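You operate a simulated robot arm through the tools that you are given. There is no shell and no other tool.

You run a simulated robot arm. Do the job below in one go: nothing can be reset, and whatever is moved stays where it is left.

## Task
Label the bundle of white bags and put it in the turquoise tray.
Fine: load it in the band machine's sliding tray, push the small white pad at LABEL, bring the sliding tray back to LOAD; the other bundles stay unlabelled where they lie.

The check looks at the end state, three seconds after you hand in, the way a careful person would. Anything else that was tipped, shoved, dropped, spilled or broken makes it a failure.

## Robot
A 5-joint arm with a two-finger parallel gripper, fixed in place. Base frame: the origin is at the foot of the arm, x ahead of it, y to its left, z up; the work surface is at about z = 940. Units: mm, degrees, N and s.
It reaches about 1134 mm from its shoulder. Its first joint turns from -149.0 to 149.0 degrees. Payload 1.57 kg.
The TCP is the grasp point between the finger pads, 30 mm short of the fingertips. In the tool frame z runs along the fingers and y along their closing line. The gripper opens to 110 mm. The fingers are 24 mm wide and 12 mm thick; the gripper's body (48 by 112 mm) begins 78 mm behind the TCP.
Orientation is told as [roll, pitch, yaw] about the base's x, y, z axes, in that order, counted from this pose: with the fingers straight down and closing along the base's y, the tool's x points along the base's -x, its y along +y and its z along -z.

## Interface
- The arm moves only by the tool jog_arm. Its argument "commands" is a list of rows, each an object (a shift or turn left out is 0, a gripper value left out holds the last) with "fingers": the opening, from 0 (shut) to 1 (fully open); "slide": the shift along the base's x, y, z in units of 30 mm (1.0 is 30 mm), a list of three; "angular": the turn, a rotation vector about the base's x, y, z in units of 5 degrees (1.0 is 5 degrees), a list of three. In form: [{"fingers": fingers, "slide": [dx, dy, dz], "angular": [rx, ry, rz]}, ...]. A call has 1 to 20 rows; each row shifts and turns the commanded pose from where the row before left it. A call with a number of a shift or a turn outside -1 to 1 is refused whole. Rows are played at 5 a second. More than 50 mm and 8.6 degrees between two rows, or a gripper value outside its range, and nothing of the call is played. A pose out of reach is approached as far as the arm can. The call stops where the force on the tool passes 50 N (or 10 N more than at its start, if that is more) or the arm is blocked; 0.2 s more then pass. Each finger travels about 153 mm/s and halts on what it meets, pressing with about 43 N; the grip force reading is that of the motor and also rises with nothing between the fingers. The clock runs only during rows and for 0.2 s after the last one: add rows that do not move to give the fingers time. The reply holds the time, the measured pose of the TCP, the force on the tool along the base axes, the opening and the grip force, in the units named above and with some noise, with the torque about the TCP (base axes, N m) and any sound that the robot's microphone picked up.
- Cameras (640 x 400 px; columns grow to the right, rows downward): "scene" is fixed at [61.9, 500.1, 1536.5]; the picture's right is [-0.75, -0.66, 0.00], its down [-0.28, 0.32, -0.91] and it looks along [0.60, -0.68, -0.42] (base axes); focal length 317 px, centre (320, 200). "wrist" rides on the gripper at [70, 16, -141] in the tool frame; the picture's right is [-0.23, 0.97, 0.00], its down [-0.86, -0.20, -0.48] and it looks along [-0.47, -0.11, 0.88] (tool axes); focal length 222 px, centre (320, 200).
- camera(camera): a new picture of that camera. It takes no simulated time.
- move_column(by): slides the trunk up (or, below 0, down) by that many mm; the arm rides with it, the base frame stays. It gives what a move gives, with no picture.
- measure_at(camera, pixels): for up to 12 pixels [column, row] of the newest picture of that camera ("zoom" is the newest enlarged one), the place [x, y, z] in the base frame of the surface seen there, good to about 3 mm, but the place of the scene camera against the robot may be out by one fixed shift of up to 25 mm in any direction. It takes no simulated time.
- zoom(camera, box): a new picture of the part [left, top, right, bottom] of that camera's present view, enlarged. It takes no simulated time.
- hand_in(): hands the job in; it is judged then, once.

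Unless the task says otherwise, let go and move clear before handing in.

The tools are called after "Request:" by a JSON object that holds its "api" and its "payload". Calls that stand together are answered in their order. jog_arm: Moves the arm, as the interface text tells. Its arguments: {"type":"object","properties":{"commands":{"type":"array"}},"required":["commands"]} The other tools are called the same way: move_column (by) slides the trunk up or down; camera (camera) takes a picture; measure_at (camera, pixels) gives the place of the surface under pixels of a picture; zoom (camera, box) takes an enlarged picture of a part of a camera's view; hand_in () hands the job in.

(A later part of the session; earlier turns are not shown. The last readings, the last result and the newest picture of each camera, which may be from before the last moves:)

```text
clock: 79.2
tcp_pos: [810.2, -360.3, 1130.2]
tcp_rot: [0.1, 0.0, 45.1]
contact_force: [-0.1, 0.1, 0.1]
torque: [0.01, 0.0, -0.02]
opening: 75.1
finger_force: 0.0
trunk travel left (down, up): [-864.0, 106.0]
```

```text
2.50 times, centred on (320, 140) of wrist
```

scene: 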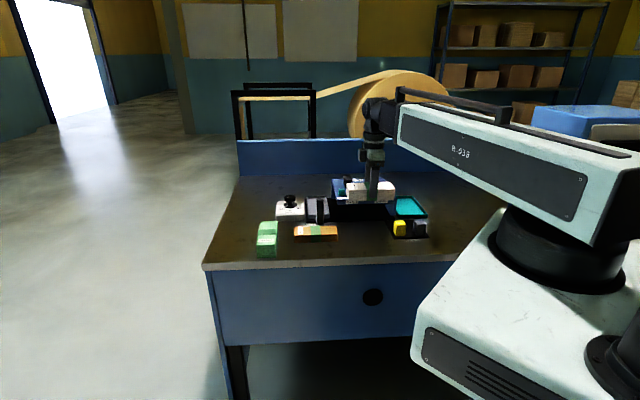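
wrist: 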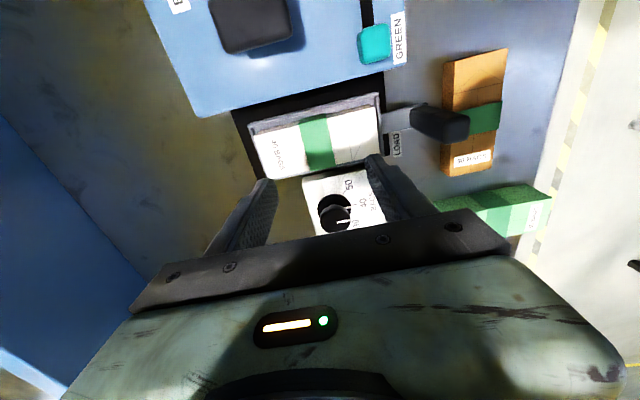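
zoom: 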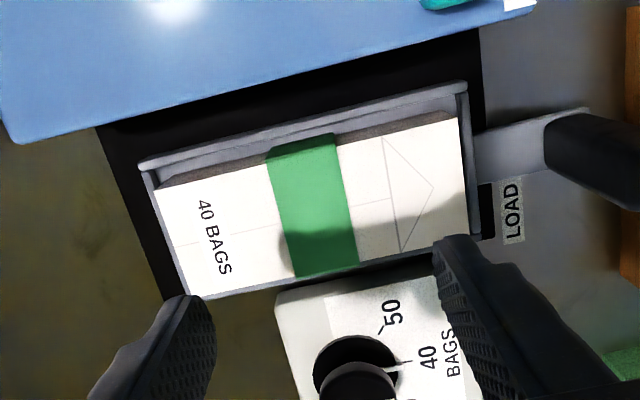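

All visible faces confirm: no label was applied, so the press must have been too short or brief. I'll return to the handle and repeat, pressing further and holding.

Request:
{"api": "jog_arm", "payload": {"commands": [{"slide": [-0.176, 0.178, 0], "angular": [0, 0, -1]}, {"slide": [-0.176, 0.178, 0], "angular": [0, 0, -1]}, {"slide": [-0.176, 0.178, 0], "angular": [0, 0, -1]}, {"slide": [-0.176, 0.178, 0], "angular": [0, 0, -1]}, {"slide": [-0.176, 0.178, 0], "angular": [0, 0, -1]}, {"slide": [-0.176, 0.178, 0], "angular": [0, 0, -1]}, {"slide": [-0.176, 0.178, 0], "angular": [0, 0, -1]}, {"slide": [-0.176, 0.178, 0], "angular": [0, 0, -1]}, {"slide": [-0.176, 0.178, 0], "angular": [0, 0, -1]}, {"slide": [-0.176, 0.178, 0], "angular": [0, 0, -1]}, {"slide": [-0.176, 0.178, 0], "angular": [0, 0, -1]}, {"slide": [-0.176, 0.178, 0], "angular": [0, 0, -1]}, {"slide": [-0.176, 0.178, 0], "angular": [0, 0, -1]}, {"slide": [-0.176, 0.178, 0], "angular": [0, 0, -1]}, {"slide": [-0.176, 0.178, 0], "angular": [0, 0, -1]}, {"slide": [-0.176, 0.178, 0], "angular": [0, 0, -1]}, {"slide": [-0.176, 0.178, 0], "angular": [0, 0, -1]}, {"slide": [-0.176, 0.178, 0], "angular": [0, 0, -1]}, {}]}}

Request:
{"api": "zoom", "payload": {"camera": "scene", "box": [265, 150, 415, 250]}}

Request:
{"api": "camera", "payload": {"camera": "wrist"}}

```text
clock: 83.2
tcp_pos: [714.4, -264.7, 1130.5]
tcp_rot: [0.0, 0.1, -45.1]
contact_force: [0.6, -0.3, 0.0]
torque: [0.01, -0.01, 0.01]
opening: 75.0
finger_force: 0.2
trunk travel left (down, up): [-864.0, 106.0]
```

```text
4.00 times, centred on (340, 200) of scene
```

zoom: 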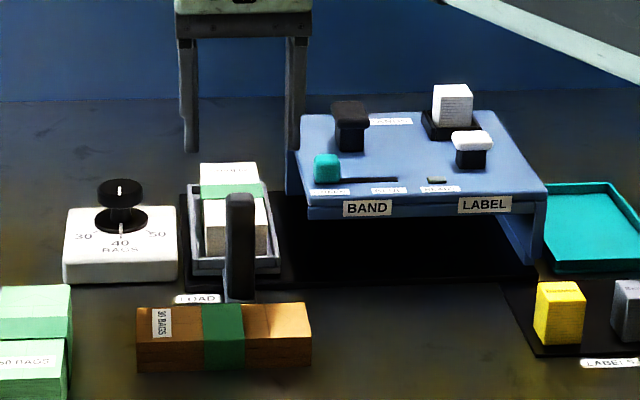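

```text
taken
```

wrist: 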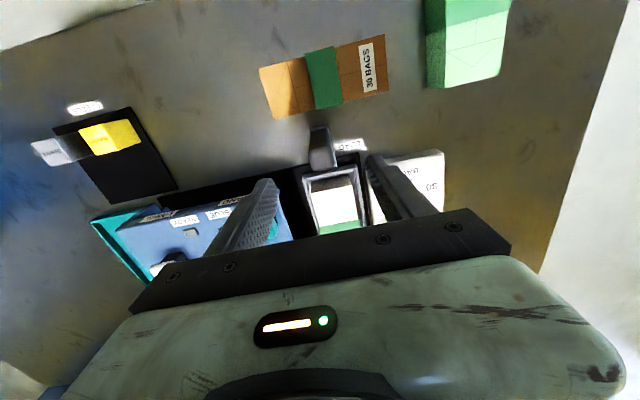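

Aligned over the post, tray at LOAD. Lowering and dragging to LABEL again.

Request:
{"api": "move_column", "payload": {"by": -110}}

Request:
{"api": "jog_arm", "payload": {"commands": [{"fingers": 0.5}, {"fingers": 0.4}, {"fingers": 0.32}, {}]}}

Request:
{"api": "jog_arm", "payload": {"commands": [{"slide": [-0.236, -0.236, 0]}, {"slide": [-0.236, -0.236, 0]}, {"slide": [-0.236, -0.236, 0]}, {"slide": [-0.236, -0.236, 0]}, {"slide": [-0.236, -0.236, 0]}, {"slide": [-0.236, -0.236, 0]}, {"slide": [-0.236, -0.236, 0]}, {"slide": [-0.236, -0.236, 0]}, {"slide": [-0.236, -0.236, 0]}, {"slide": [-0.236, -0.236, 0]}, {"slide": [-0.236, -0.236, 0]}, {"slide": [-0.236, -0.236, 0]}, {"slide": [-0.236, -0.236, 0]}, {"slide": [-0.236, -0.236, 0]}, {"slide": [-0.236, -0.236, 0]}, {"slide": [-0.236, -0.236, 0]}, {"slide": [-0.236, -0.236, 0]}, {"slide": [-0.236, -0.236, 0]}, {"slide": [-0.236, -0.236, 0]}, {"slide": [-0.236, -0.236, 0]}]}}

Request:
{"api": "zoom", "payload": {"camera": "scene", "box": [315, 160, 435, 240]}}

```text
clock: 84.6
tcp_pos: [713.9, -264.0, 1021.5]
tcp_rot: [0.0, 0.0, -45.0]
contact_force: [0.2, 0.5, -0.4]
torque: [0.0, 0.04, -0.01]
opening: 74.7
finger_force: 0.1
trunk travel left (down, up): [-754.0, 216.0]
```

```text
clock: 85.6
tcp_pos: [715.1, -264.8, 1021.1]
tcp_rot: [0.0, 0.0, -44.9]
contact_force: [0.1, 0.9, -0.3]
torque: [0.01, 0.03, -0.02]
opening: 35.3
finger_force: 0.1
trunk travel left (down, up): [-754.0, 216.0]
```

```text
clock: 89.8
tcp_pos: [572.3, -404.6, 1020.6]
tcp_rot: [0.0, 0.0, -45.0]
contact_force: [1.0, 0.3, -0.6]
torque: [0.04, 0.01, 0.0]
opening: 35.5
finger_force: 0.0
trunk travel left (down, up): [-754.0, 216.0]
```

```text
5.00 times, centred on (375, 200) of scene
```

zoom: 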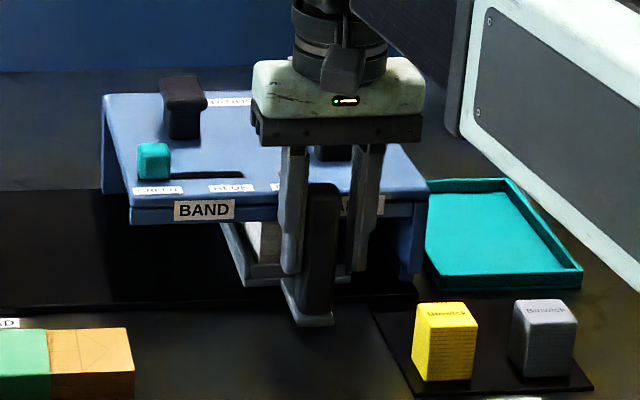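

About 30 mm to go. Continuing in 5 mm rows past the earlier snap point while watching force.

Request:
{"api": "jog_arm", "payload": {"commands": [{"slide": [-0.118, -0.118, 0]}, {"slide": [-0.118, -0.118, 0]}, {"slide": [-0.118, -0.118, 0]}, {"slide": [-0.118, -0.118, 0]}, {"slide": [-0.118, -0.118, 0]}, {}]}}

Request:
{"api": "camera", "payload": {"camera": "wrist"}}

Request:
{"api": "zoom", "payload": {"camera": "scene", "box": [315, 160, 435, 240]}}

```text
clock: 91.2
tcp_pos: [554.9, -424.1, 1020.2]
tcp_rot: [0.1, 0.0, -44.9]
contact_force: [-0.2, -0.5, -0.2]
torque: [0.0, -0.01, 0.03]
opening: 35.3
finger_force: 0.0
trunk travel left (down, up): [-754.0, 216.0]
```

```text
taken
```

wrist: 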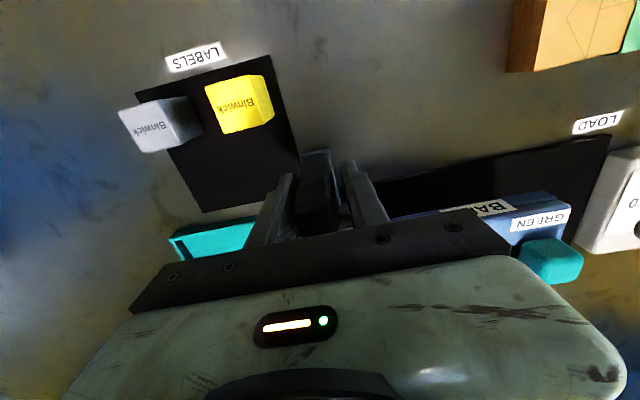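

```text
5.00 times, centred on (375, 200) of scene
```

zoom: 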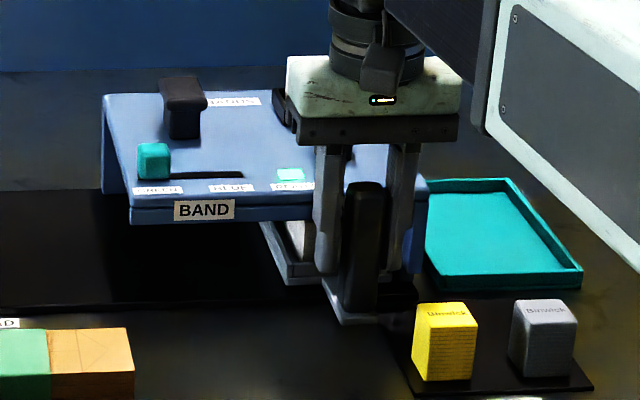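

READY lit again and the tray has seated. Rising and going to the pad again.

Request:
{"api": "jog_arm", "payload": {"commands": [{"slide": [-0.06, -0.06, 0]}, {}]}}

Request:
{"api": "move_column", "payload": {"by": 122}}

Request:
{"api": "jog_arm", "payload": {"commands": [{"slide": [0.78, -0.81, 0], "fingers": 0.2}, {"slide": [0.78, -0.81, 0], "fingers": 0.0}, {"slide": [0.78, -0.81, 0], "fingers": 0.0}, {}, {}]}}

Request:
{"api": "zoom", "payload": {"camera": "scene", "box": [330, 150, 430, 215]}}

```text
clock: 91.8
tcp_pos: [553.6, -424.6, 1020.8]
tcp_rot: [0.0, 0.0, -45.0]
contact_force: [-0.1, 0.8, 0.5]
torque: [0.02, 0.02, -0.01]
opening: 35.2
finger_force: 0.0
trunk travel left (down, up): [-754.0, 216.0]
```

```text
clock: 93.3
tcp_pos: [553.4, -425.0, 1143.2]
tcp_rot: [0.1, 0.0, -44.9]
contact_force: [1.0, 0.6, -0.6]
torque: [-0.03, 0.02, -0.01]
opening: 35.4
finger_force: 0.1
trunk travel left (down, up): [-876.0, 94.0]
```

```text
clock: 94.5
tcp_pos: [622.7, -496.6, 1142.5]
tcp_rot: [0.0, -0.1, -45.0]
contact_force: [0.1, 0.0, -0.1]
torque: [0.02, 0.02, -0.01]
opening: 0.0
finger_force: 21.9
trunk travel left (down, up): [-876.0, 94.0]
```

```text
6.15 times, centred on (380, 182) of scene
```

zoom: 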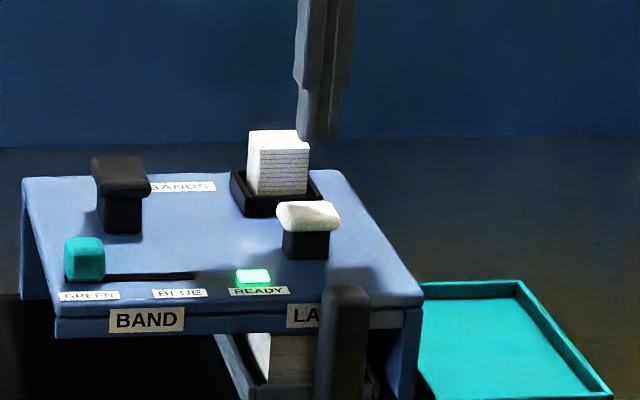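

Over the pad. Lowering to just above, then pressing through the click down to the bottom of its travel.

Request:
{"api": "move_column", "payload": {"by": -40}}

Request:
{"api": "move_column", "payload": {"by": -11}}

Request:
{"api": "move_column", "payload": {"by": -3}}

Request:
{"api": "move_column", "payload": {"by": -2}}

Request:
{"api": "zoom", "payload": {"camera": "scene", "box": [330, 150, 430, 215]}}

```text
clock: 95.3
tcp_pos: [622.5, -496.1, 1103.4]
tcp_rot: [0.1, 0.1, -45.0]
contact_force: [-0.1, 0.0, 0.0]
torque: [-0.02, 0.03, 0.01]
opening: 0.2
finger_force: 21.3
trunk travel left (down, up): [-836.0, 134.0]
```

```text
clock: 95.9
tcp_pos: [622.2, -497.2, 1092.4]
tcp_rot: [-0.1, -0.2, -44.9]
contact_force: [1.4, -0.7, 3.5]
torque: [-0.02, -0.01, -0.02]
opening: 0.0
finger_force: 21.5
trunk travel left (down, up): [-825.0, 145.0]
```

```text
clock: 96.4
tcp_pos: [622.6, -497.2, 1090.3]
tcp_rot: [0.0, 0.0, -45.0]
contact_force: [1.7, -1.5, 4.4]
torque: [-0.04, -0.07, 0.01]
opening: 0.0
finger_force: 21.3
trunk travel left (down, up): [-822.0, 148.0]
```

```text
clock: 97.0
tcp_pos: [623.3, -497.0, 1086.6]
tcp_rot: [0.0, 0.0, -44.9]
contact_force: [2.8, -1.8, 6.1]
torque: [-0.06, -0.03, 0.0]
opening: 0.0
finger_force: 21.1
trunk travel left (down, up): [-820.0, 150.0]
heard: click
```

```text
6.15 times, centred on (380, 182) of scene
```

zoom: 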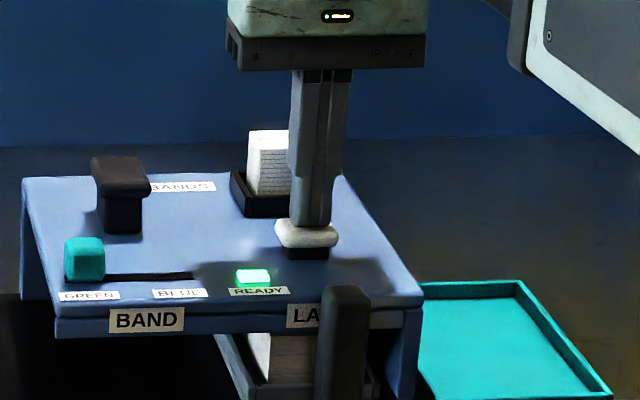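

Click again at ~11 mm. Now pressing further and holding.

Request:
{"api": "move_column", "payload": {"by": -2}}

Request:
{"api": "move_column", "payload": {"by": -2}}

Request:
{"api": "jog_arm", "payload": {"commands": [{}, {}, {}, {}, {}, {}, {}, {}]}}

Request:
{"api": "zoom", "payload": {"camera": "scene", "box": [330, 150, 430, 215]}}

```text
clock: 97.5
tcp_pos: [622.0, -498.4, 1085.3]
tcp_rot: [0.0, 0.0, -45.0]
contact_force: [2.7, -2.2, 6.0]
torque: [-0.04, -0.12, -0.03]
opening: 0.0
finger_force: 21.2
trunk travel left (down, up): [-818.0, 152.0]
```

```text
clock: 98.0
tcp_pos: [623.1, -496.9, 1082.8]
tcp_rot: [0.0, 0.0, -45.0]
contact_force: [2.9, -3.0, 8.3]
torque: [-0.09, -0.07, -0.04]
opening: 0.0
finger_force: 20.8
trunk travel left (down, up): [-816.0, 154.0]
```

```text
clock: 99.8
tcp_pos: [623.1, -497.3, 1083.2]
tcp_rot: [0.1, 0.0, -45.1]
contact_force: [2.5, -2.9, 7.1]
torque: [-0.08, -0.1, -0.02]
opening: 0.2
finger_force: 21.3
trunk travel left (down, up): [-816.0, 154.0]
```

```text
6.15 times, centred on (380, 182) of scene
```

zoom: 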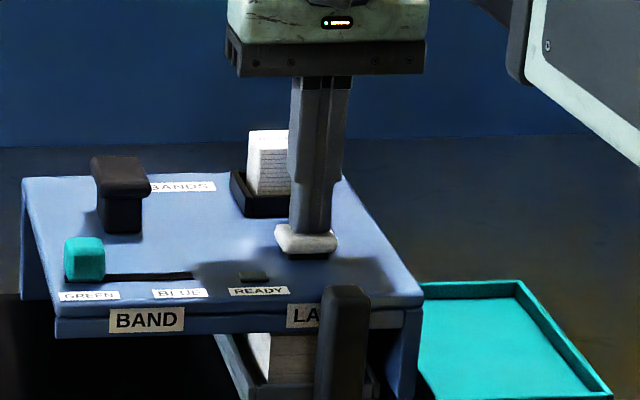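

READY has now gone dark, so the cycle fired this time. Rising off the pad and checking.

Request:
{"api": "move_column", "payload": {"by": 60}}

Request:
{"api": "zoom", "payload": {"camera": "scene", "box": [328, 168, 402, 214]}}

Request:
{"api": "camera", "payload": {"camera": "wrist"}}

```text
clock: 100.8
tcp_pos: [622.0, -496.2, 1142.9]
tcp_rot: [0.0, -0.1, -44.9]
contact_force: [-0.6, -0.3, -0.4]
torque: [-0.02, -0.01, 0.01]
opening: 0.0
finger_force: 21.5
trunk travel left (down, up): [-876.0, 94.0]
```

```text
8.65 times, centred on (365, 191) of scene
```

zoom: 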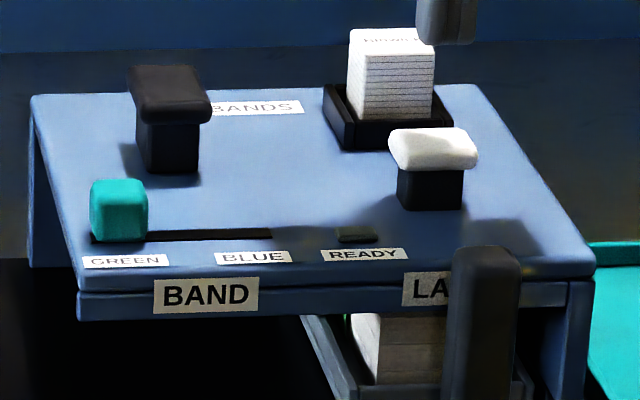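

```text
taken
```

wrist: 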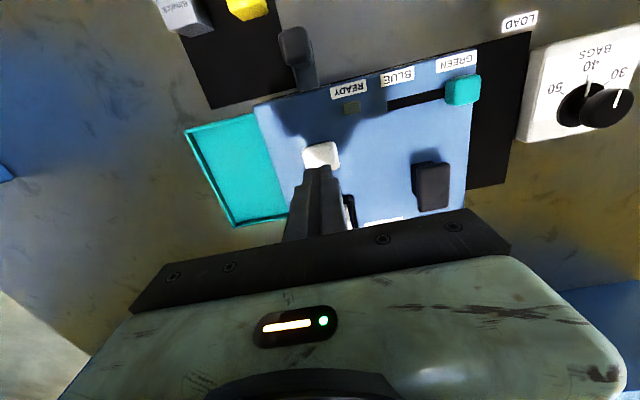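

READY stays dark and the pad is back up, so the label cycle appears done. Going back to the post to return the tray.

Request:
{"api": "jog_arm", "payload": {"commands": [{"slide": [-0.761, 0.79, 0], "fingers": 0.2}, {"slide": [-0.761, 0.79, 0], "fingers": 0.4}, {"slide": [-0.761, 0.79, 0], "fingers": 0.48}, {}, {}]}}

Request:
{"api": "move_column", "payload": {"by": -50}}

Request:
{"api": "zoom", "payload": {"camera": "scene", "box": [330, 160, 430, 240]}}

Request:
{"api": "camera", "payload": {"camera": "wrist"}}

```text
clock: 102.0
tcp_pos: [554.9, -425.9, 1143.2]
tcp_rot: [0.0, 0.0, -45.0]
contact_force: [-0.1, -0.4, -0.1]
torque: [0.0, 0.03, -0.02]
opening: 52.8
finger_force: 0.1
trunk travel left (down, up): [-876.0, 94.0]
```

```text
clock: 102.9
tcp_pos: [554.6, -424.6, 1093.4]
tcp_rot: [0.0, 0.0, -45.0]
contact_force: [0.0, -0.6, 0.8]
torque: [-0.01, 0.01, -0.03]
opening: 52.7
finger_force: 0.1
trunk travel left (down, up): [-826.0, 144.0]
```

```text
5.00 times, centred on (380, 200) of scene
```

zoom: 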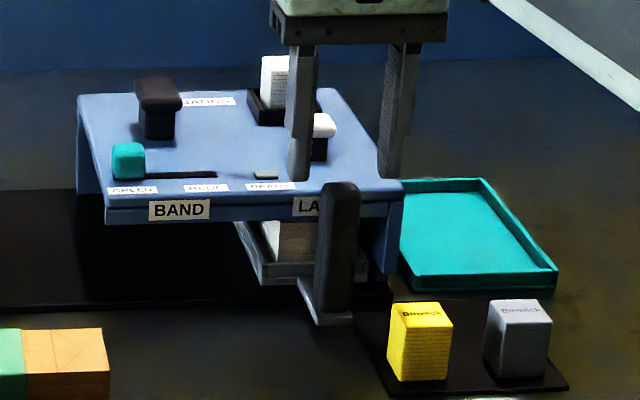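

```text
taken
```

wrist: 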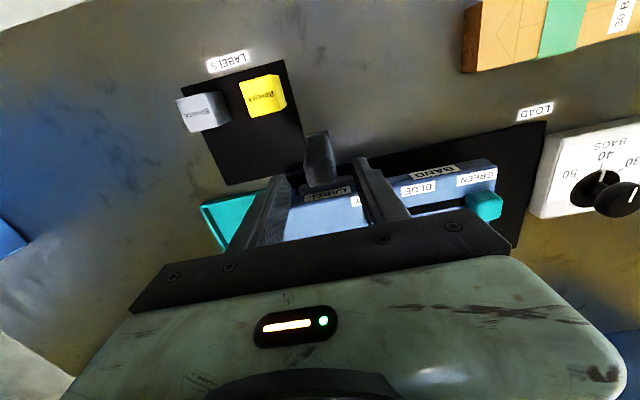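

Same alignment as before. Lowering, narrowing, and dragging back toward LOAD.

Request:
{"api": "move_column", "payload": {"by": -72}}

Request:
{"api": "jog_arm", "payload": {"commands": [{"fingers": 0.4}, {"fingers": 0.32}, {}]}}

Request:
{"api": "jog_arm", "payload": {"commands": [{"slide": [0.236, 0.236, 0]}, {"slide": [0.236, 0.236, 0]}, {"slide": [0.236, 0.236, 0]}, {"slide": [0.236, 0.236, 0]}, {"slide": [0.236, 0.236, 0]}, {"slide": [0.236, 0.236, 0]}, {"slide": [0.236, 0.236, 0]}, {"slide": [0.236, 0.236, 0]}, {"slide": [0.236, 0.236, 0]}, {"slide": [0.236, 0.236, 0]}, {"slide": [0.236, 0.236, 0]}, {"slide": [0.236, 0.236, 0]}, {"slide": [0.236, 0.236, 0]}, {"slide": [0.236, 0.236, 0]}, {"slide": [0.236, 0.236, 0]}, {"slide": [0.236, 0.236, 0]}, {"slide": [0.236, 0.236, 0]}, {"slide": [0.236, 0.236, 0]}, {"slide": [0.236, 0.236, 0]}, {"slide": [0.236, 0.236, 0]}]}}

Request:
{"api": "jog_arm", "payload": {"commands": [{"slide": [0.118, 0.118, 0]}, {"slide": [0.118, 0.118, 0]}, {"slide": [0.118, 0.118, 0]}, {"slide": [0.118, 0.118, 0]}, {"slide": [0.118, 0.118, 0]}, {"slide": [0.118, 0.118, 0]}, {}]}}

Request:
{"api": "zoom", "payload": {"camera": "scene", "box": [265, 170, 365, 235]}}

```text
clock: 104.0
tcp_pos: [553.9, -424.5, 1020.4]
tcp_rot: [0.0, -0.1, -44.9]
contact_force: [0.0, -0.2, -0.7]
torque: [-0.04, -0.04, -0.01]
opening: 52.6
finger_force: 0.0
trunk travel left (down, up): [-754.0, 216.0]
```

```text
clock: 104.8
tcp_pos: [553.4, -425.2, 1021.7]
tcp_rot: [0.0, 0.1, -45.0]
contact_force: [0.1, 0.6, 0.0]
torque: [0.02, 0.0, -0.02]
opening: 35.4
finger_force: 0.1
trunk travel left (down, up): [-754.0, 216.0]
```

```text
clock: 109.0
tcp_pos: [695.6, -283.7, 1020.5]
tcp_rot: [0.0, -0.1, -45.1]
contact_force: [0.7, -0.1, -0.8]
torque: [0.0, 0.0, -0.01]
opening: 35.5
finger_force: 0.3
trunk travel left (down, up): [-754.0, 216.0]
```

```text
clock: 110.6
tcp_pos: [716.6, -261.4, 1021.4]
tcp_rot: [-0.1, 0.0, -45.0]
contact_force: [0.0, 0.5, 0.6]
torque: [-0.05, -0.03, 0.05]
opening: 35.0
finger_force: 0.0
trunk travel left (down, up): [-754.0, 216.0]
```

```text
6.15 times, centred on (315, 202) of scene
```

zoom: 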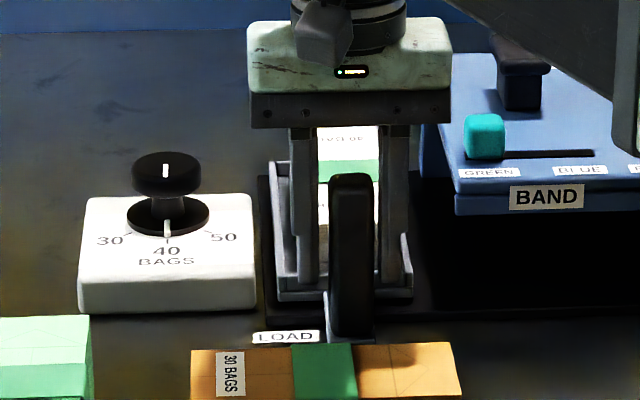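

Back at LOAD in the same picture position (post at column 351). A final nudge, then rise and look at the bundle.

Request:
{"api": "jog_arm", "payload": {"commands": [{"slide": [0.04, 0.04, 0]}, {"slide": [0.04, 0.04, 0]}, {}, {"slide": [-0.15, -0.13, 0]}, {}]}}

Request:
{"api": "move_column", "payload": {"by": 110}}

Request:
{"api": "jog_arm", "payload": {"commands": [{"slide": [0.8, -0.8, 0], "fingers": 0.5}, {"slide": [0.8, -0.8, 0], "fingers": 0.68}, {"slide": [0.8, -0.8, 0]}, {"slide": [0.83, -0.8, 0]}, {}]}}

Request:
{"api": "camera", "payload": {"camera": "wrist"}}

Request:
{"api": "zoom", "payload": {"camera": "wrist", "box": [265, 60, 375, 210]}}

Request:
{"api": "zoom", "payload": {"camera": "scene", "box": [265, 170, 365, 235]}}

```text
clock: 111.8
tcp_pos: [714.4, -264.3, 1021.0]
tcp_rot: [-0.1, 0.0, -45.1]
contact_force: [0.2, -1.0, -1.0]
torque: [-0.01, -0.03, -0.04]
opening: 35.2
finger_force: 0.0
trunk travel left (down, up): [-754.0, 216.0]
```

```text
clock: 113.2
tcp_pos: [715.0, -263.5, 1130.9]
tcp_rot: [0.0, 0.0, -45.0]
contact_force: [0.2, -0.1, -0.3]
torque: [0.01, 0.0, -0.01]
opening: 35.4
finger_force: 0.1
trunk travel left (down, up): [-864.0, 106.0]
```

```text
clock: 114.4
tcp_pos: [811.7, -359.2, 1130.5]
tcp_rot: [0.0, 0.0, -45.1]
contact_force: [-0.4, -0.6, -0.5]
torque: [0.0, 0.02, 0.03]
opening: 75.0
finger_force: 0.1
trunk travel left (down, up): [-864.0, 106.0]
```

```text
taken
```

wrist: 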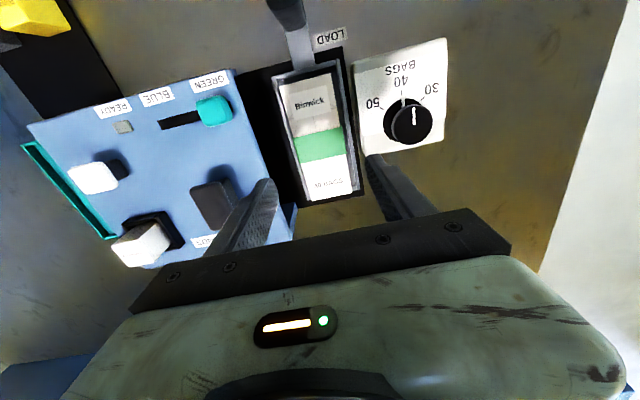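

```text
2.67 times, centred on (320, 135) of wrist
```

zoom: 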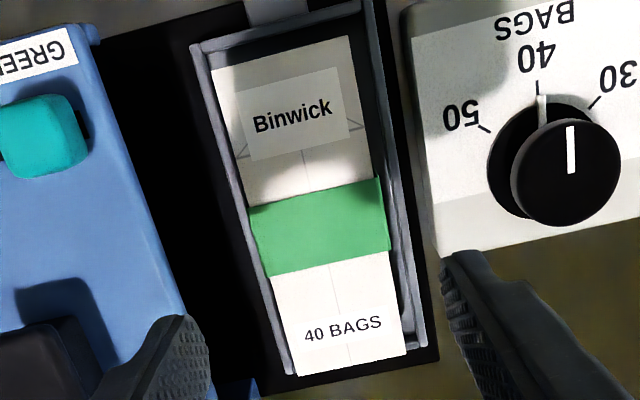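

```text
6.15 times, centred on (315, 202) of scene
```

zoom: 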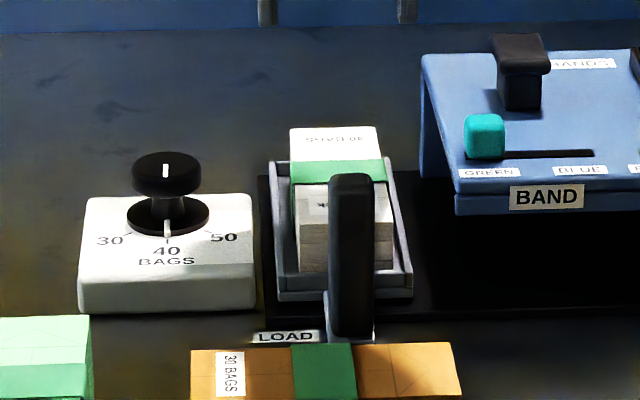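

A "Binwick" label is now flat on the bundle. Measuring the bundle's position in the tray before picking it up.

Request:
{"api": "measure_at", "payload": {"camera": "wrist", "pixels": [[281, 88], [329, 76], [309, 197], [349, 188], [293, 135], [339, 127], [320, 145], [275, 80], [336, 66]]}}

```text
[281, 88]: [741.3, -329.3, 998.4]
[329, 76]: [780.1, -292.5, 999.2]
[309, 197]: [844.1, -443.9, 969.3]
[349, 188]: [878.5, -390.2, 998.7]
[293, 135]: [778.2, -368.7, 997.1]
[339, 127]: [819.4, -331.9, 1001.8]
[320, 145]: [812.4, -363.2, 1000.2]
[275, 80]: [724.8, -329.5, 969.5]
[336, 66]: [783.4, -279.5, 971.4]
```

The bundle is centred ~2-3 mm toward the bridge side of the TCP. Adjusting, and lowering to z≈1003 in two stages.

Request:
{"api": "jog_arm", "payload": {"commands": [{"slide": [-0.06, -0.06, 0]}, {}]}}

Request:
{"api": "move_column", "payload": {"by": -95}}

Request:
{"api": "camera", "payload": {"camera": "wrist"}}

Request:
{"api": "zoom", "payload": {"camera": "scene", "box": [265, 170, 365, 235]}}

```text
clock: 115.0
tcp_pos: [810.6, -362.5, 1130.6]
tcp_rot: [0.1, -0.1, -45.0]
contact_force: [-0.9, -0.6, -0.2]
torque: [0.0, 0.01, 0.01]
opening: 74.9
finger_force: 0.0
trunk travel left (down, up): [-864.0, 106.0]
```

```text
clock: 116.3
tcp_pos: [809.5, -360.7, 1034.9]
tcp_rot: [0.0, -0.1, -44.9]
contact_force: [0.1, 0.1, -0.4]
torque: [-0.03, -0.01, -0.01]
opening: 74.9
finger_force: 0.0
trunk travel left (down, up): [-769.0, 201.0]
```

```text
taken
```

wrist: 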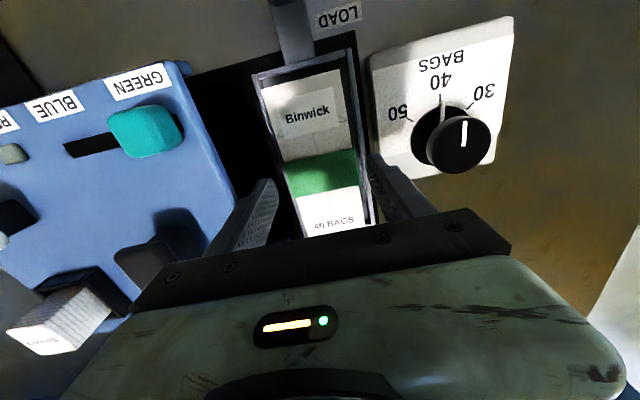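

```text
6.15 times, centred on (315, 202) of scene
```

zoom: 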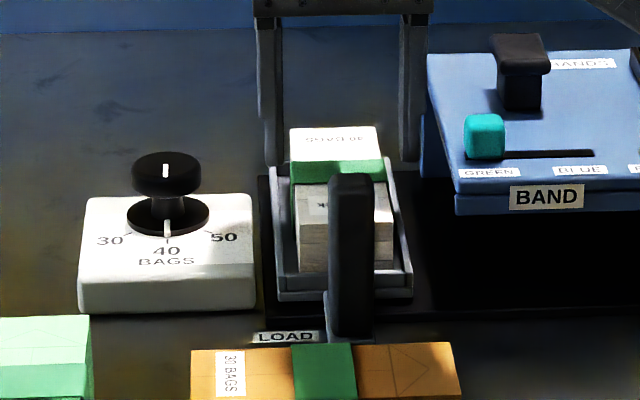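

Fingers straddle the bundle evenly. Lowering the final 32 mm and closing gently.

Request:
{"api": "move_column", "payload": {"by": -31}}

Request:
{"api": "jog_arm", "payload": {"commands": [{"fingers": 0.62}, {"fingers": 0.58}, {"fingers": 0.55}, {"fingers": 0.5}, {"fingers": 0.45}, {"fingers": 0.4}, {}, {}]}}

Request:
{"api": "zoom", "payload": {"camera": "scene", "box": [265, 170, 365, 235]}}

```text
clock: 117.1
tcp_pos: [810.4, -361.7, 1004.3]
tcp_rot: [0.0, -0.1, -45.0]
contact_force: [0.1, 0.9, 0.4]
torque: [0.02, 0.01, 0.03]
opening: 75.0
finger_force: 0.1
trunk travel left (down, up): [-738.0, 232.0]
```

```text
clock: 118.9
tcp_pos: [809.5, -362.4, 1005.0]
tcp_rot: [0.0, -0.1, -45.0]
contact_force: [1.5, 0.6, 0.9]
torque: [0.05, -0.07, -0.01]
opening: 59.3
finger_force: 42.8
trunk travel left (down, up): [-738.0, 232.0]
```

```text
6.15 times, centred on (315, 202) of scene
```

zoom: 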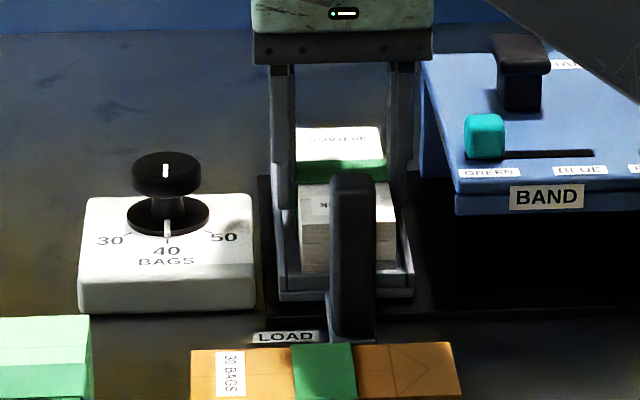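

Gripped at 59.3 mm. Lifting 160 mm so the bundle clears the label stack on the bridge.

Request:
{"api": "move_column", "payload": {"by": 20}}

Request:
{"api": "move_column", "payload": {"by": 145}}

Request:
{"api": "camera", "payload": {"camera": "wrist"}}

Request:
{"api": "zoom", "payload": {"camera": "scene", "box": [250, 130, 440, 250]}}

```text
clock: 119.6
tcp_pos: [809.9, -362.1, 1024.3]
tcp_rot: [0.0, 0.0, -45.0]
contact_force: [0.0, 0.2, -0.5]
torque: [0.02, 0.02, 0.02]
opening: 59.1
finger_force: 42.8
trunk travel left (down, up): [-758.0, 212.0]
```

```text
clock: 121.3
tcp_pos: [809.7, -362.0, 1169.2]
tcp_rot: [0.0, 0.0, -45.0]
contact_force: [-0.1, 0.6, -0.7]
torque: [0.02, 0.02, -0.01]
opening: 59.2
finger_force: 42.6
trunk travel left (down, up): [-903.0, 67.0]
```

```text
taken
```

wrist: 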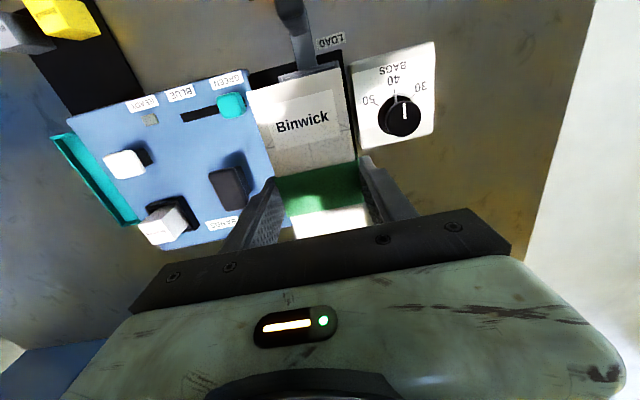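

```text
3.33 times, centred on (345, 190) of scene
```

zoom: 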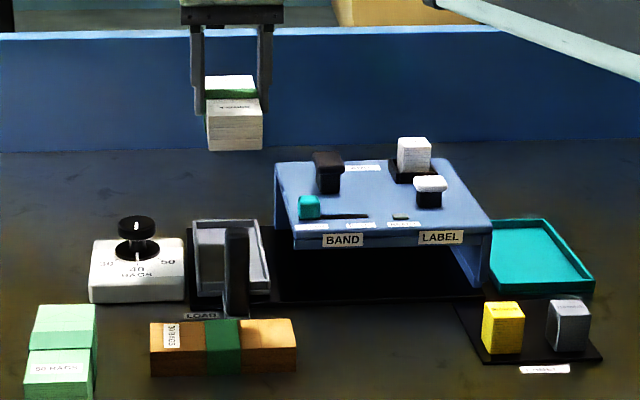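

The labelled bundle is lifted level (bottom ≈1125, well above the 1082 stack), and the sliding tray stays at LOAD. Carrying it along (-1,-1) to above the turquoise tray.

Request:
{"api": "jog_arm", "payload": {"commands": [{"slide": [-0.607, -0.605, 0]}, {"slide": [-0.607, -0.605, 0]}, {"slide": [-0.607, -0.605, 0]}, {"slide": [-0.607, -0.605, 0]}, {"slide": [-0.607, -0.605, 0]}, {"slide": [-0.607, -0.605, 0]}, {"slide": [-0.607, -0.605, 0]}, {"slide": [-0.607, -0.605, 0]}, {"slide": [-0.607, -0.605, 0]}, {"slide": [-0.607, -0.605, 0]}, {"slide": [-0.607, -0.605, 0]}, {"slide": [-0.607, -0.605, 0]}, {"slide": [-0.607, -0.605, 0]}, {"slide": [-0.607, -0.605, 0]}, {}]}}

Request:
{"api": "camera", "payload": {"camera": "wrist"}}

Request:
{"api": "zoom", "payload": {"camera": "scene", "box": [320, 130, 440, 230]}}

```text
clock: 124.5
tcp_pos: [556.4, -616.9, 1169.7]
tcp_rot: [0.0, 0.0, -45.0]
contact_force: [0.7, -0.1, -1.3]
torque: [0.01, -0.03, 0.0]
opening: 59.1
finger_force: 42.9
trunk travel left (down, up): [-903.0, 67.0]
```

```text
taken
```

wrist: 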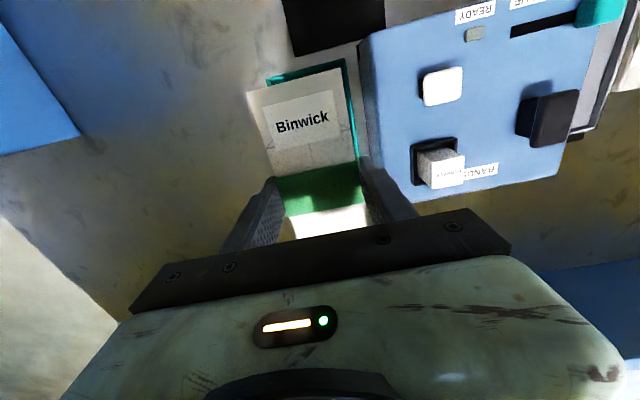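

```text
4.00 times, centred on (380, 180) of scene
```

zoom: 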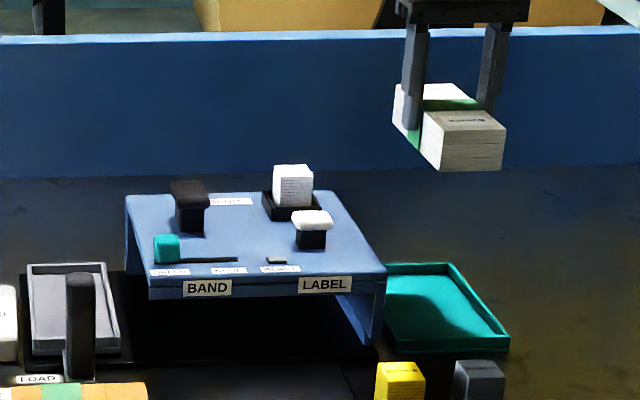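

The tray's front edge (268,80)-(345,61) and right edge are visible beneath the bundle. Measuring them.

Request:
{"api": "zoom", "payload": {"camera": "wrist", "box": [240, 45, 380, 175]}}

Request:
{"api": "measure_at", "payload": {"camera": "wrist", "pixels": [[268, 77], [270, 81], [344, 60], [343, 65], [351, 100], [356, 140], [349, 110], [252, 96], [340, 73], [305, 69], [353, 110], [310, 74]]}}

```text
3.08 times, centred on (310, 110) of wrist
```

zoom: 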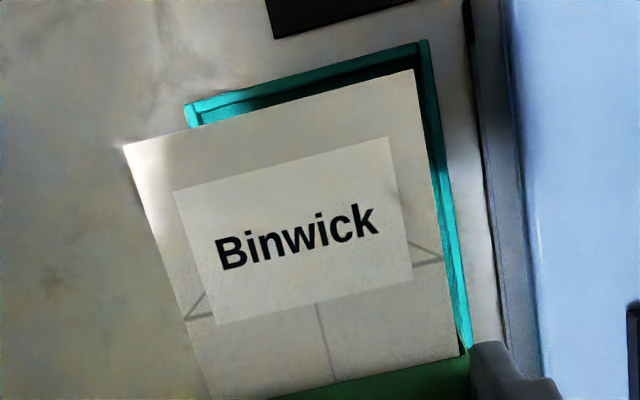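

```text
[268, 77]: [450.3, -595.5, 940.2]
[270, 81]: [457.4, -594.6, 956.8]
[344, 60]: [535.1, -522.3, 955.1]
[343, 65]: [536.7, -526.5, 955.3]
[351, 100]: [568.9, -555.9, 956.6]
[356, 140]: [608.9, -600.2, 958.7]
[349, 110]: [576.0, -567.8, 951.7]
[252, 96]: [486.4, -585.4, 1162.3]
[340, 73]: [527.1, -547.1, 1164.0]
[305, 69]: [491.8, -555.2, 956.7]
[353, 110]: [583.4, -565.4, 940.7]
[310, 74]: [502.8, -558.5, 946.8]
```

Tray rim spans s≈-99..10, front at d≈744-747. To pin the tray's depth I'll measure its front and back rims in the scene camera, where differences are offset-free.

Request:
{"api": "zoom", "payload": {"camera": "scene", "box": [370, 185, 460, 235]}}

```text
7.11 times, centred on (415, 210) of scene
```

zoom: 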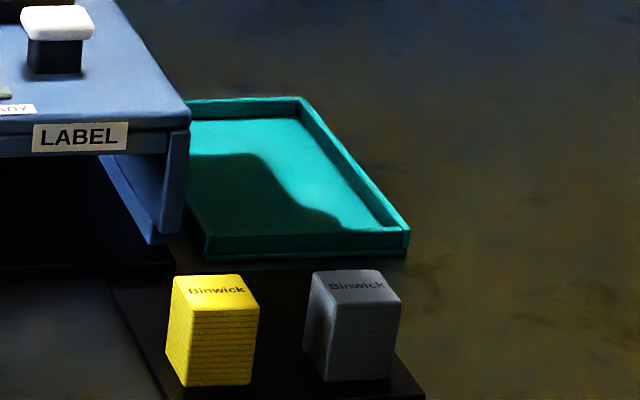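

Request:
{"api": "measure_at", "payload": {"camera": "zoom", "pixels": [[240, 100], [299, 99], [296, 121], [388, 222], [398, 232], [300, 235], [300, 230], [215, 225], [220, 118], [230, 205], [280, 130], [345, 172]]}}

```text
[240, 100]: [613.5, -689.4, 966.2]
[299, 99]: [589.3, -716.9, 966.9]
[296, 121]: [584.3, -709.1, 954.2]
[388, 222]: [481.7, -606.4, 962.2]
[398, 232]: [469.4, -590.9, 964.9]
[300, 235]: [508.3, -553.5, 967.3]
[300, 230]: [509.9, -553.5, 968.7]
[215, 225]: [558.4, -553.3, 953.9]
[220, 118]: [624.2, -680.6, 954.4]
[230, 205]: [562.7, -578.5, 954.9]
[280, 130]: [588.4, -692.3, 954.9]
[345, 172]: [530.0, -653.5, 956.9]
```

Depth centre ≈830 and width centre ≈-44.5, so the bundle only needs a ~1.7 mm sideways shift. Lowering most of the way.

Request:
{"api": "jog_arm", "payload": {"commands": [{"slide": [-0.04, -0.04, 0]}, {}]}}

Request:
{"api": "move_column", "payload": {"by": -150}}

Request:
{"api": "camera", "payload": {"camera": "wrist"}}

Request:
{"api": "zoom", "payload": {"camera": "scene", "box": [350, 160, 460, 240]}}

```text
clock: 125.1
tcp_pos: [554.0, -616.6, 1170.3]
tcp_rot: [0.0, 0.0, -45.0]
contact_force: [0.4, 0.1, -1.4]
torque: [-0.02, -0.01, -0.01]
opening: 59.2
finger_force: 42.9
trunk travel left (down, up): [-903.0, 67.0]
```

```text
clock: 126.8
tcp_pos: [554.6, -615.9, 1019.6]
tcp_rot: [0.0, 0.0, -45.0]
contact_force: [0.1, -0.3, -0.9]
torque: [-0.01, 0.0, 0.04]
opening: 59.1
finger_force: 43.0
trunk travel left (down, up): [-753.0, 217.0]
```

```text
taken
```

wrist: 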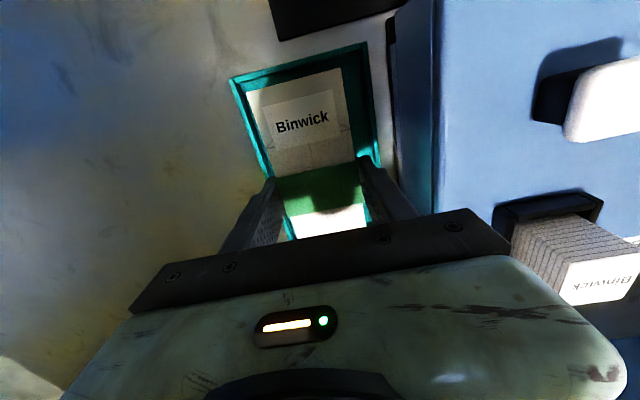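

```text
5.00 times, centred on (405, 200) of scene
```

zoom: 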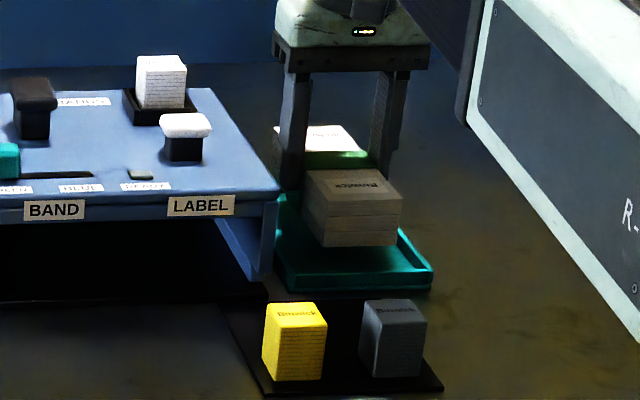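

The bundle is centred inside the tray rim with gaps on all visible sides. Lowering the rest in small steps.

Request:
{"api": "move_column", "payload": {"by": -24}}

Request:
{"api": "move_column", "payload": {"by": -2}}

Request:
{"api": "move_column", "payload": {"by": -1}}

```text
clock: 127.5
tcp_pos: [553.9, -616.4, 996.1]
tcp_rot: [0.0, 0.0, -45.1]
contact_force: [-0.9, 0.3, -0.9]
torque: [0.03, -0.03, -0.02]
opening: 59.0
finger_force: 42.7
trunk travel left (down, up): [-729.0, 241.0]
```

```text
clock: 128.0
tcp_pos: [553.6, -616.5, 993.2]
tcp_rot: [0.0, 0.1, -45.0]
contact_force: [0.2, -0.3, -1.9]
torque: [0.03, -0.03, 0.02]
opening: 59.3
finger_force: 43.3
trunk travel left (down, up): [-727.0, 243.0]
```

```text
clock: 128.6
tcp_pos: [553.5, -618.1, 991.7]
tcp_rot: [0.1, 0.0, -45.0]
contact_force: [-0.8, -1.0, -1.8]
torque: [0.0, -0.02, 0.0]
opening: 59.2
finger_force: 42.7
trunk travel left (down, up): [-726.0, 244.0]
```

Request:
{"api": "move_column", "payload": {"by": -1}}

Request:
{"api": "move_column", "payload": {"by": -1}}

```text
clock: 129.1
tcp_pos: [553.1, -616.4, 991.5]
tcp_rot: [-0.1, -0.1, -45.0]
contact_force: [0.6, 0.6, -0.7]
torque: [-0.06, -0.08, -0.02]
opening: 59.2
finger_force: 42.7
trunk travel left (down, up): [-725.0, 245.0]
```

```text
clock: 129.6
tcp_pos: [553.1, -616.9, 992.1]
tcp_rot: [0.0, -0.1, -45.0]
contact_force: [6.0, -6.2, 19.4]
torque: [0.54, 0.54, 0.01]
opening: 59.2
finger_force: 42.7
trunk travel left (down, up): [-724.0, 246.0]
```

A firm contact (19 N, biased to the front edge) at about the expected floor height. I'll look before releasing.

Request:
{"api": "camera", "payload": {"camera": "wrist"}}

Request:
{"api": "zoom", "payload": {"camera": "wrist", "box": [220, 30, 400, 180]}}

Request:
{"api": "zoom", "payload": {"camera": "scene", "box": [390, 185, 450, 225]}}

```text
taken
```

wrist: 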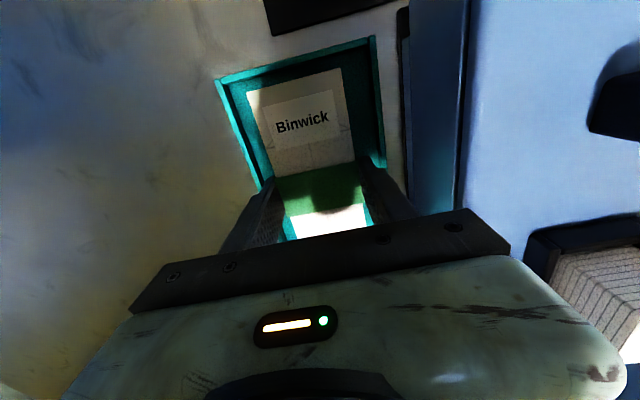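

```text
2.67 times, centred on (310, 105) of wrist
```

zoom: 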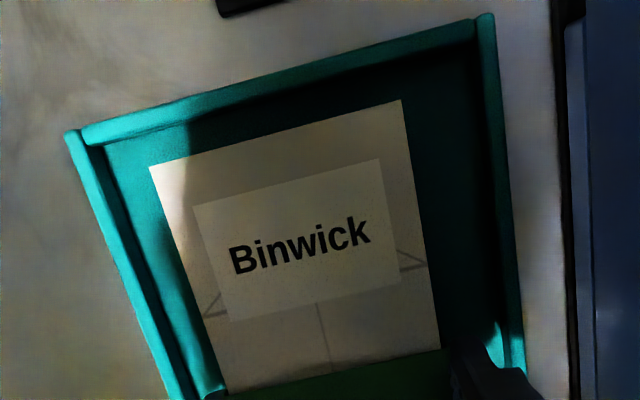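

```text
10.00 times, centred on (420, 205) of scene
```

zoom: 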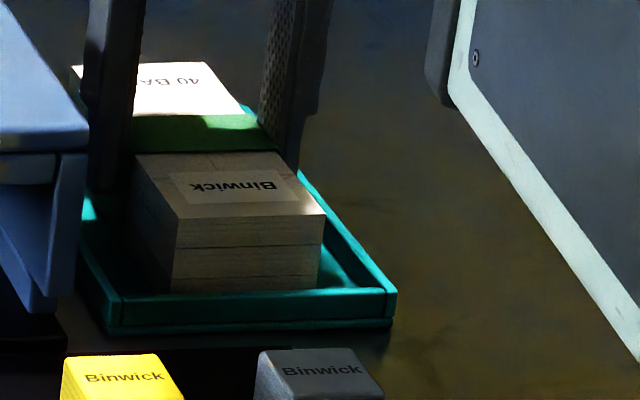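

The bundle is inside the rim in view; I'll measure the front edge against the front wall to make sure the hidden back edge isn't on the back wall.

Request:
{"api": "measure_at", "payload": {"camera": "zoom", "pixels": [[200, 290], [176, 215], [316, 210], [180, 260], [315, 262], [250, 300], [250, 285], [100, 75], [250, 108]]}}

Request:
{"api": "measure_at", "payload": {"camera": "wrist", "pixels": [[249, 94], [339, 71], [300, 60], [223, 80], [373, 40], [300, 70], [378, 100], [235, 120], [355, 225], [290, 225]]}}

```text
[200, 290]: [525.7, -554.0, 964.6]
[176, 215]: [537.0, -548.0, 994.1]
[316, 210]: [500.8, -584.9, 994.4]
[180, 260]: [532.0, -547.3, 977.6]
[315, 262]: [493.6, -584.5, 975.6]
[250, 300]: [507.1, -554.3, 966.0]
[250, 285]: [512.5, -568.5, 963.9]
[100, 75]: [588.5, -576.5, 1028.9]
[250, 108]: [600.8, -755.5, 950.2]
```

```text
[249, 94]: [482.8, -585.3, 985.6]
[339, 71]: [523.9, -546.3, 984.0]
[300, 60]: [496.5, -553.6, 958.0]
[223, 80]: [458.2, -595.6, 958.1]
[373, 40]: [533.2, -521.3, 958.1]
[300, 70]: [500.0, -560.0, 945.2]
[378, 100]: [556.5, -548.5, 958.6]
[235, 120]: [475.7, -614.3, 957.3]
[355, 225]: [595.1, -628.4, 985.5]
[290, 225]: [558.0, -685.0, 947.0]
```

Bundle top reads z≈985 (floor 945 + 40), front edge ~8 mm inside the front wall, back edge computed ~10 mm inside the back wall. Releasing gently.

Request:
{"api": "jog_arm", "payload": {"commands": [{"fingers": 0.55}, {"fingers": 0.58}, {"fingers": 0.62}, {"fingers": 0.64}, {}]}}

Request:
{"api": "move_column", "payload": {"by": 160}}

Request:
{"api": "camera", "payload": {"camera": "wrist"}}

Request:
{"api": "zoom", "payload": {"camera": "scene", "box": [250, 150, 440, 270]}}

```text
clock: 130.8
tcp_pos: [552.5, -616.7, 990.8]
tcp_rot: [0.0, 0.0, -45.0]
contact_force: [0.1, -0.2, -1.0]
torque: [0.01, -0.01, -0.01]
opening: 70.2
finger_force: 0.0
trunk travel left (down, up): [-724.0, 246.0]
```

```text
clock: 132.6
tcp_pos: [554.2, -616.3, 1151.3]
tcp_rot: [0.0, 0.0, -45.0]
contact_force: [0.0, 1.2, -0.2]
torque: [0.02, 0.01, 0.02]
opening: 70.7
finger_force: 0.0
trunk travel left (down, up): [-884.0, 86.0]
```

```text
taken
```

wrist: 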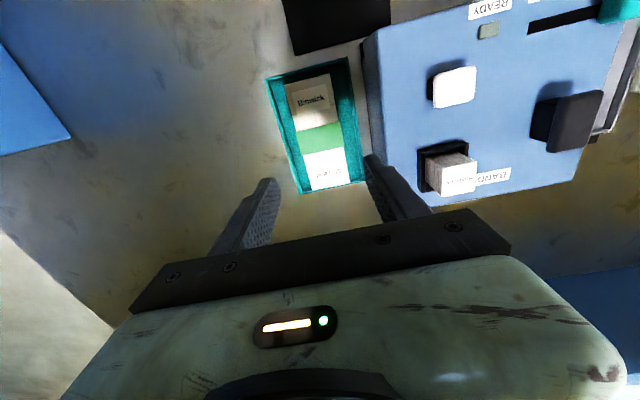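

```text
3.33 times, centred on (345, 210) of scene
```

zoom: 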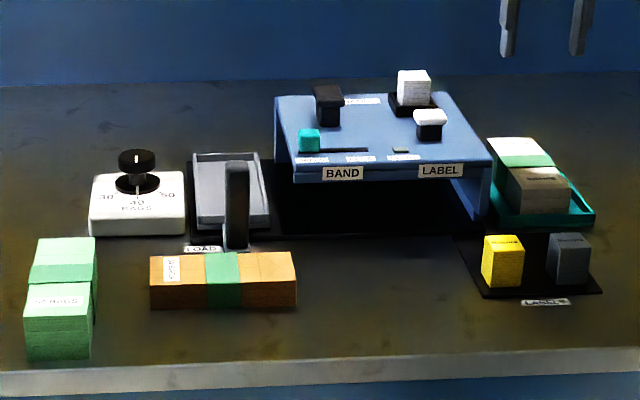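

The bundle lies flat in the turquoise tray with its label, and everything else is in place. READY lit at 30 as well, so the dial change wasn't needed; I'll put the dial back as I found it, moving back over it at yaw 5°.

Request:
{"api": "zoom", "payload": {"camera": "wrist", "box": [250, 40, 380, 210]}}

Request:
{"api": "jog_arm", "payload": {"commands": [{"slide": [0.698, 0.698, 0], "angular": [0, 0, 1], "fingers": 0.66}, {"slide": [0.698, 0.698, 0], "angular": [0, 0, 1]}, {"slide": [0.698, 0.698, 0], "angular": [0, 0, 1]}, {"slide": [0.698, 0.698, 0], "angular": [0, 0, 1]}, {"slide": [0.698, 0.698, 0], "angular": [0, 0, 1]}, {"slide": [0.698, 0.698, 0], "angular": [0, 0, 1]}, {"slide": [0.698, 0.698, 0], "angular": [0, 0, 1]}, {"slide": [0.698, 0.698, 0], "angular": [0, 0, 1]}, {"slide": [0.698, 0.698, 0], "angular": [0, 0, 1]}, {"slide": [0.698, 0.698, 0], "angular": [0, 0, 1]}, {"slide": [0.698, 0.698, 0]}, {"slide": [0.698, 0.698, 0]}, {"slide": [0.698, 0.698, 0]}, {"slide": [0.698, 0.698, 0]}, {"slide": [0.698, 0.698, 0]}, {"slide": [0.698, 0.698, 0]}, {}]}}

Request:
{"api": "camera", "payload": {"camera": "wrist"}}

```text
2.35 times, centred on (315, 125) of wrist
```

zoom: 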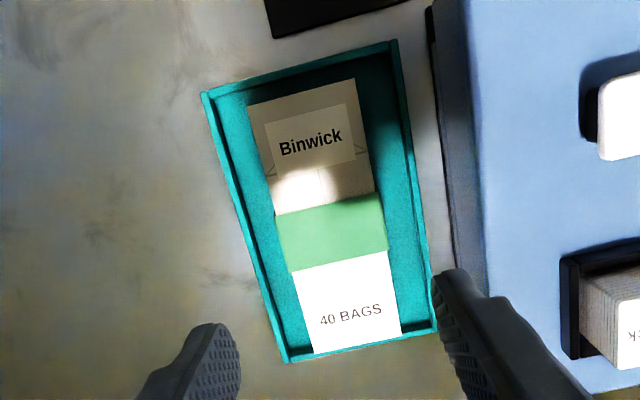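

```text
clock: 136.2
tcp_pos: [888.3, -281.4, 1151.0]
tcp_rot: [0.0, 0.0, 5.0]
contact_force: [-0.2, 0.0, 0.0]
torque: [-0.04, 0.02, 0.02]
opening: 72.6
finger_force: 0.0
trunk travel left (down, up): [-884.0, 86.0]
```

```text
taken
```

wrist: 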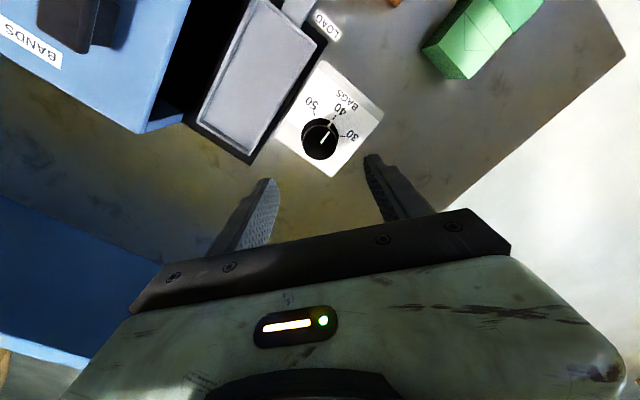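

The dial is below at yaw 5°, with the same alignment as when I left it. Lowering and gripping the knob.

Request:
{"api": "move_column", "payload": {"by": -100}}

Request:
{"api": "move_column", "payload": {"by": -36}}

Request:
{"api": "jog_arm", "payload": {"commands": [{"fingers": 0.55}, {"fingers": 0.48}, {"fingers": 0.44}, {"fingers": 0.42}, {"fingers": 0.4}, {"fingers": 0.38}, {"fingers": 0.36}, {}]}}

Request:
{"api": "zoom", "payload": {"camera": "scene", "box": [260, 175, 330, 225]}}

```text
clock: 137.5
tcp_pos: [887.9, -282.3, 1051.1]
tcp_rot: [0.0, -0.1, 5.0]
contact_force: [0.1, -0.2, 0.4]
torque: [0.02, -0.04, 0.02]
opening: 72.7
finger_force: 0.0
trunk travel left (down, up): [-784.0, 186.0]
```

```text
clock: 138.3
tcp_pos: [887.7, -282.5, 1014.9]
tcp_rot: [0.0, 0.0, 5.0]
contact_force: [-0.6, 0.7, 0.5]
torque: [0.0, 0.03, 0.0]
opening: 72.6
finger_force: 0.0
trunk travel left (down, up): [-748.0, 222.0]
```

```text
clock: 140.1
tcp_pos: [888.4, -281.6, 1014.4]
tcp_rot: [0.1, 0.0, 5.0]
contact_force: [1.7, -6.6, 1.8]
torque: [-0.26, 0.02, -0.06]
opening: 44.4
finger_force: 44.9
trunk travel left (down, up): [-748.0, 222.0]
```

```text
8.00 times, centred on (295, 200) of scene
```

zoom: 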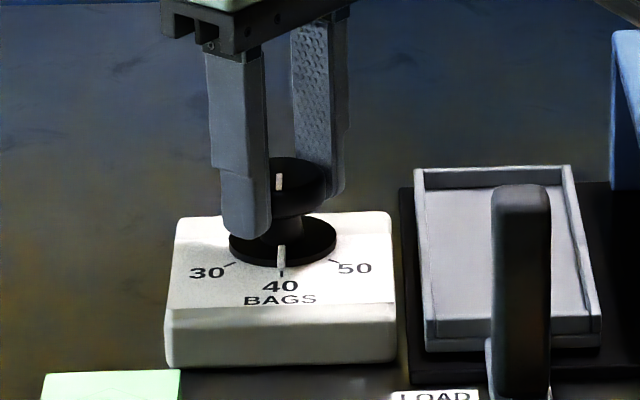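

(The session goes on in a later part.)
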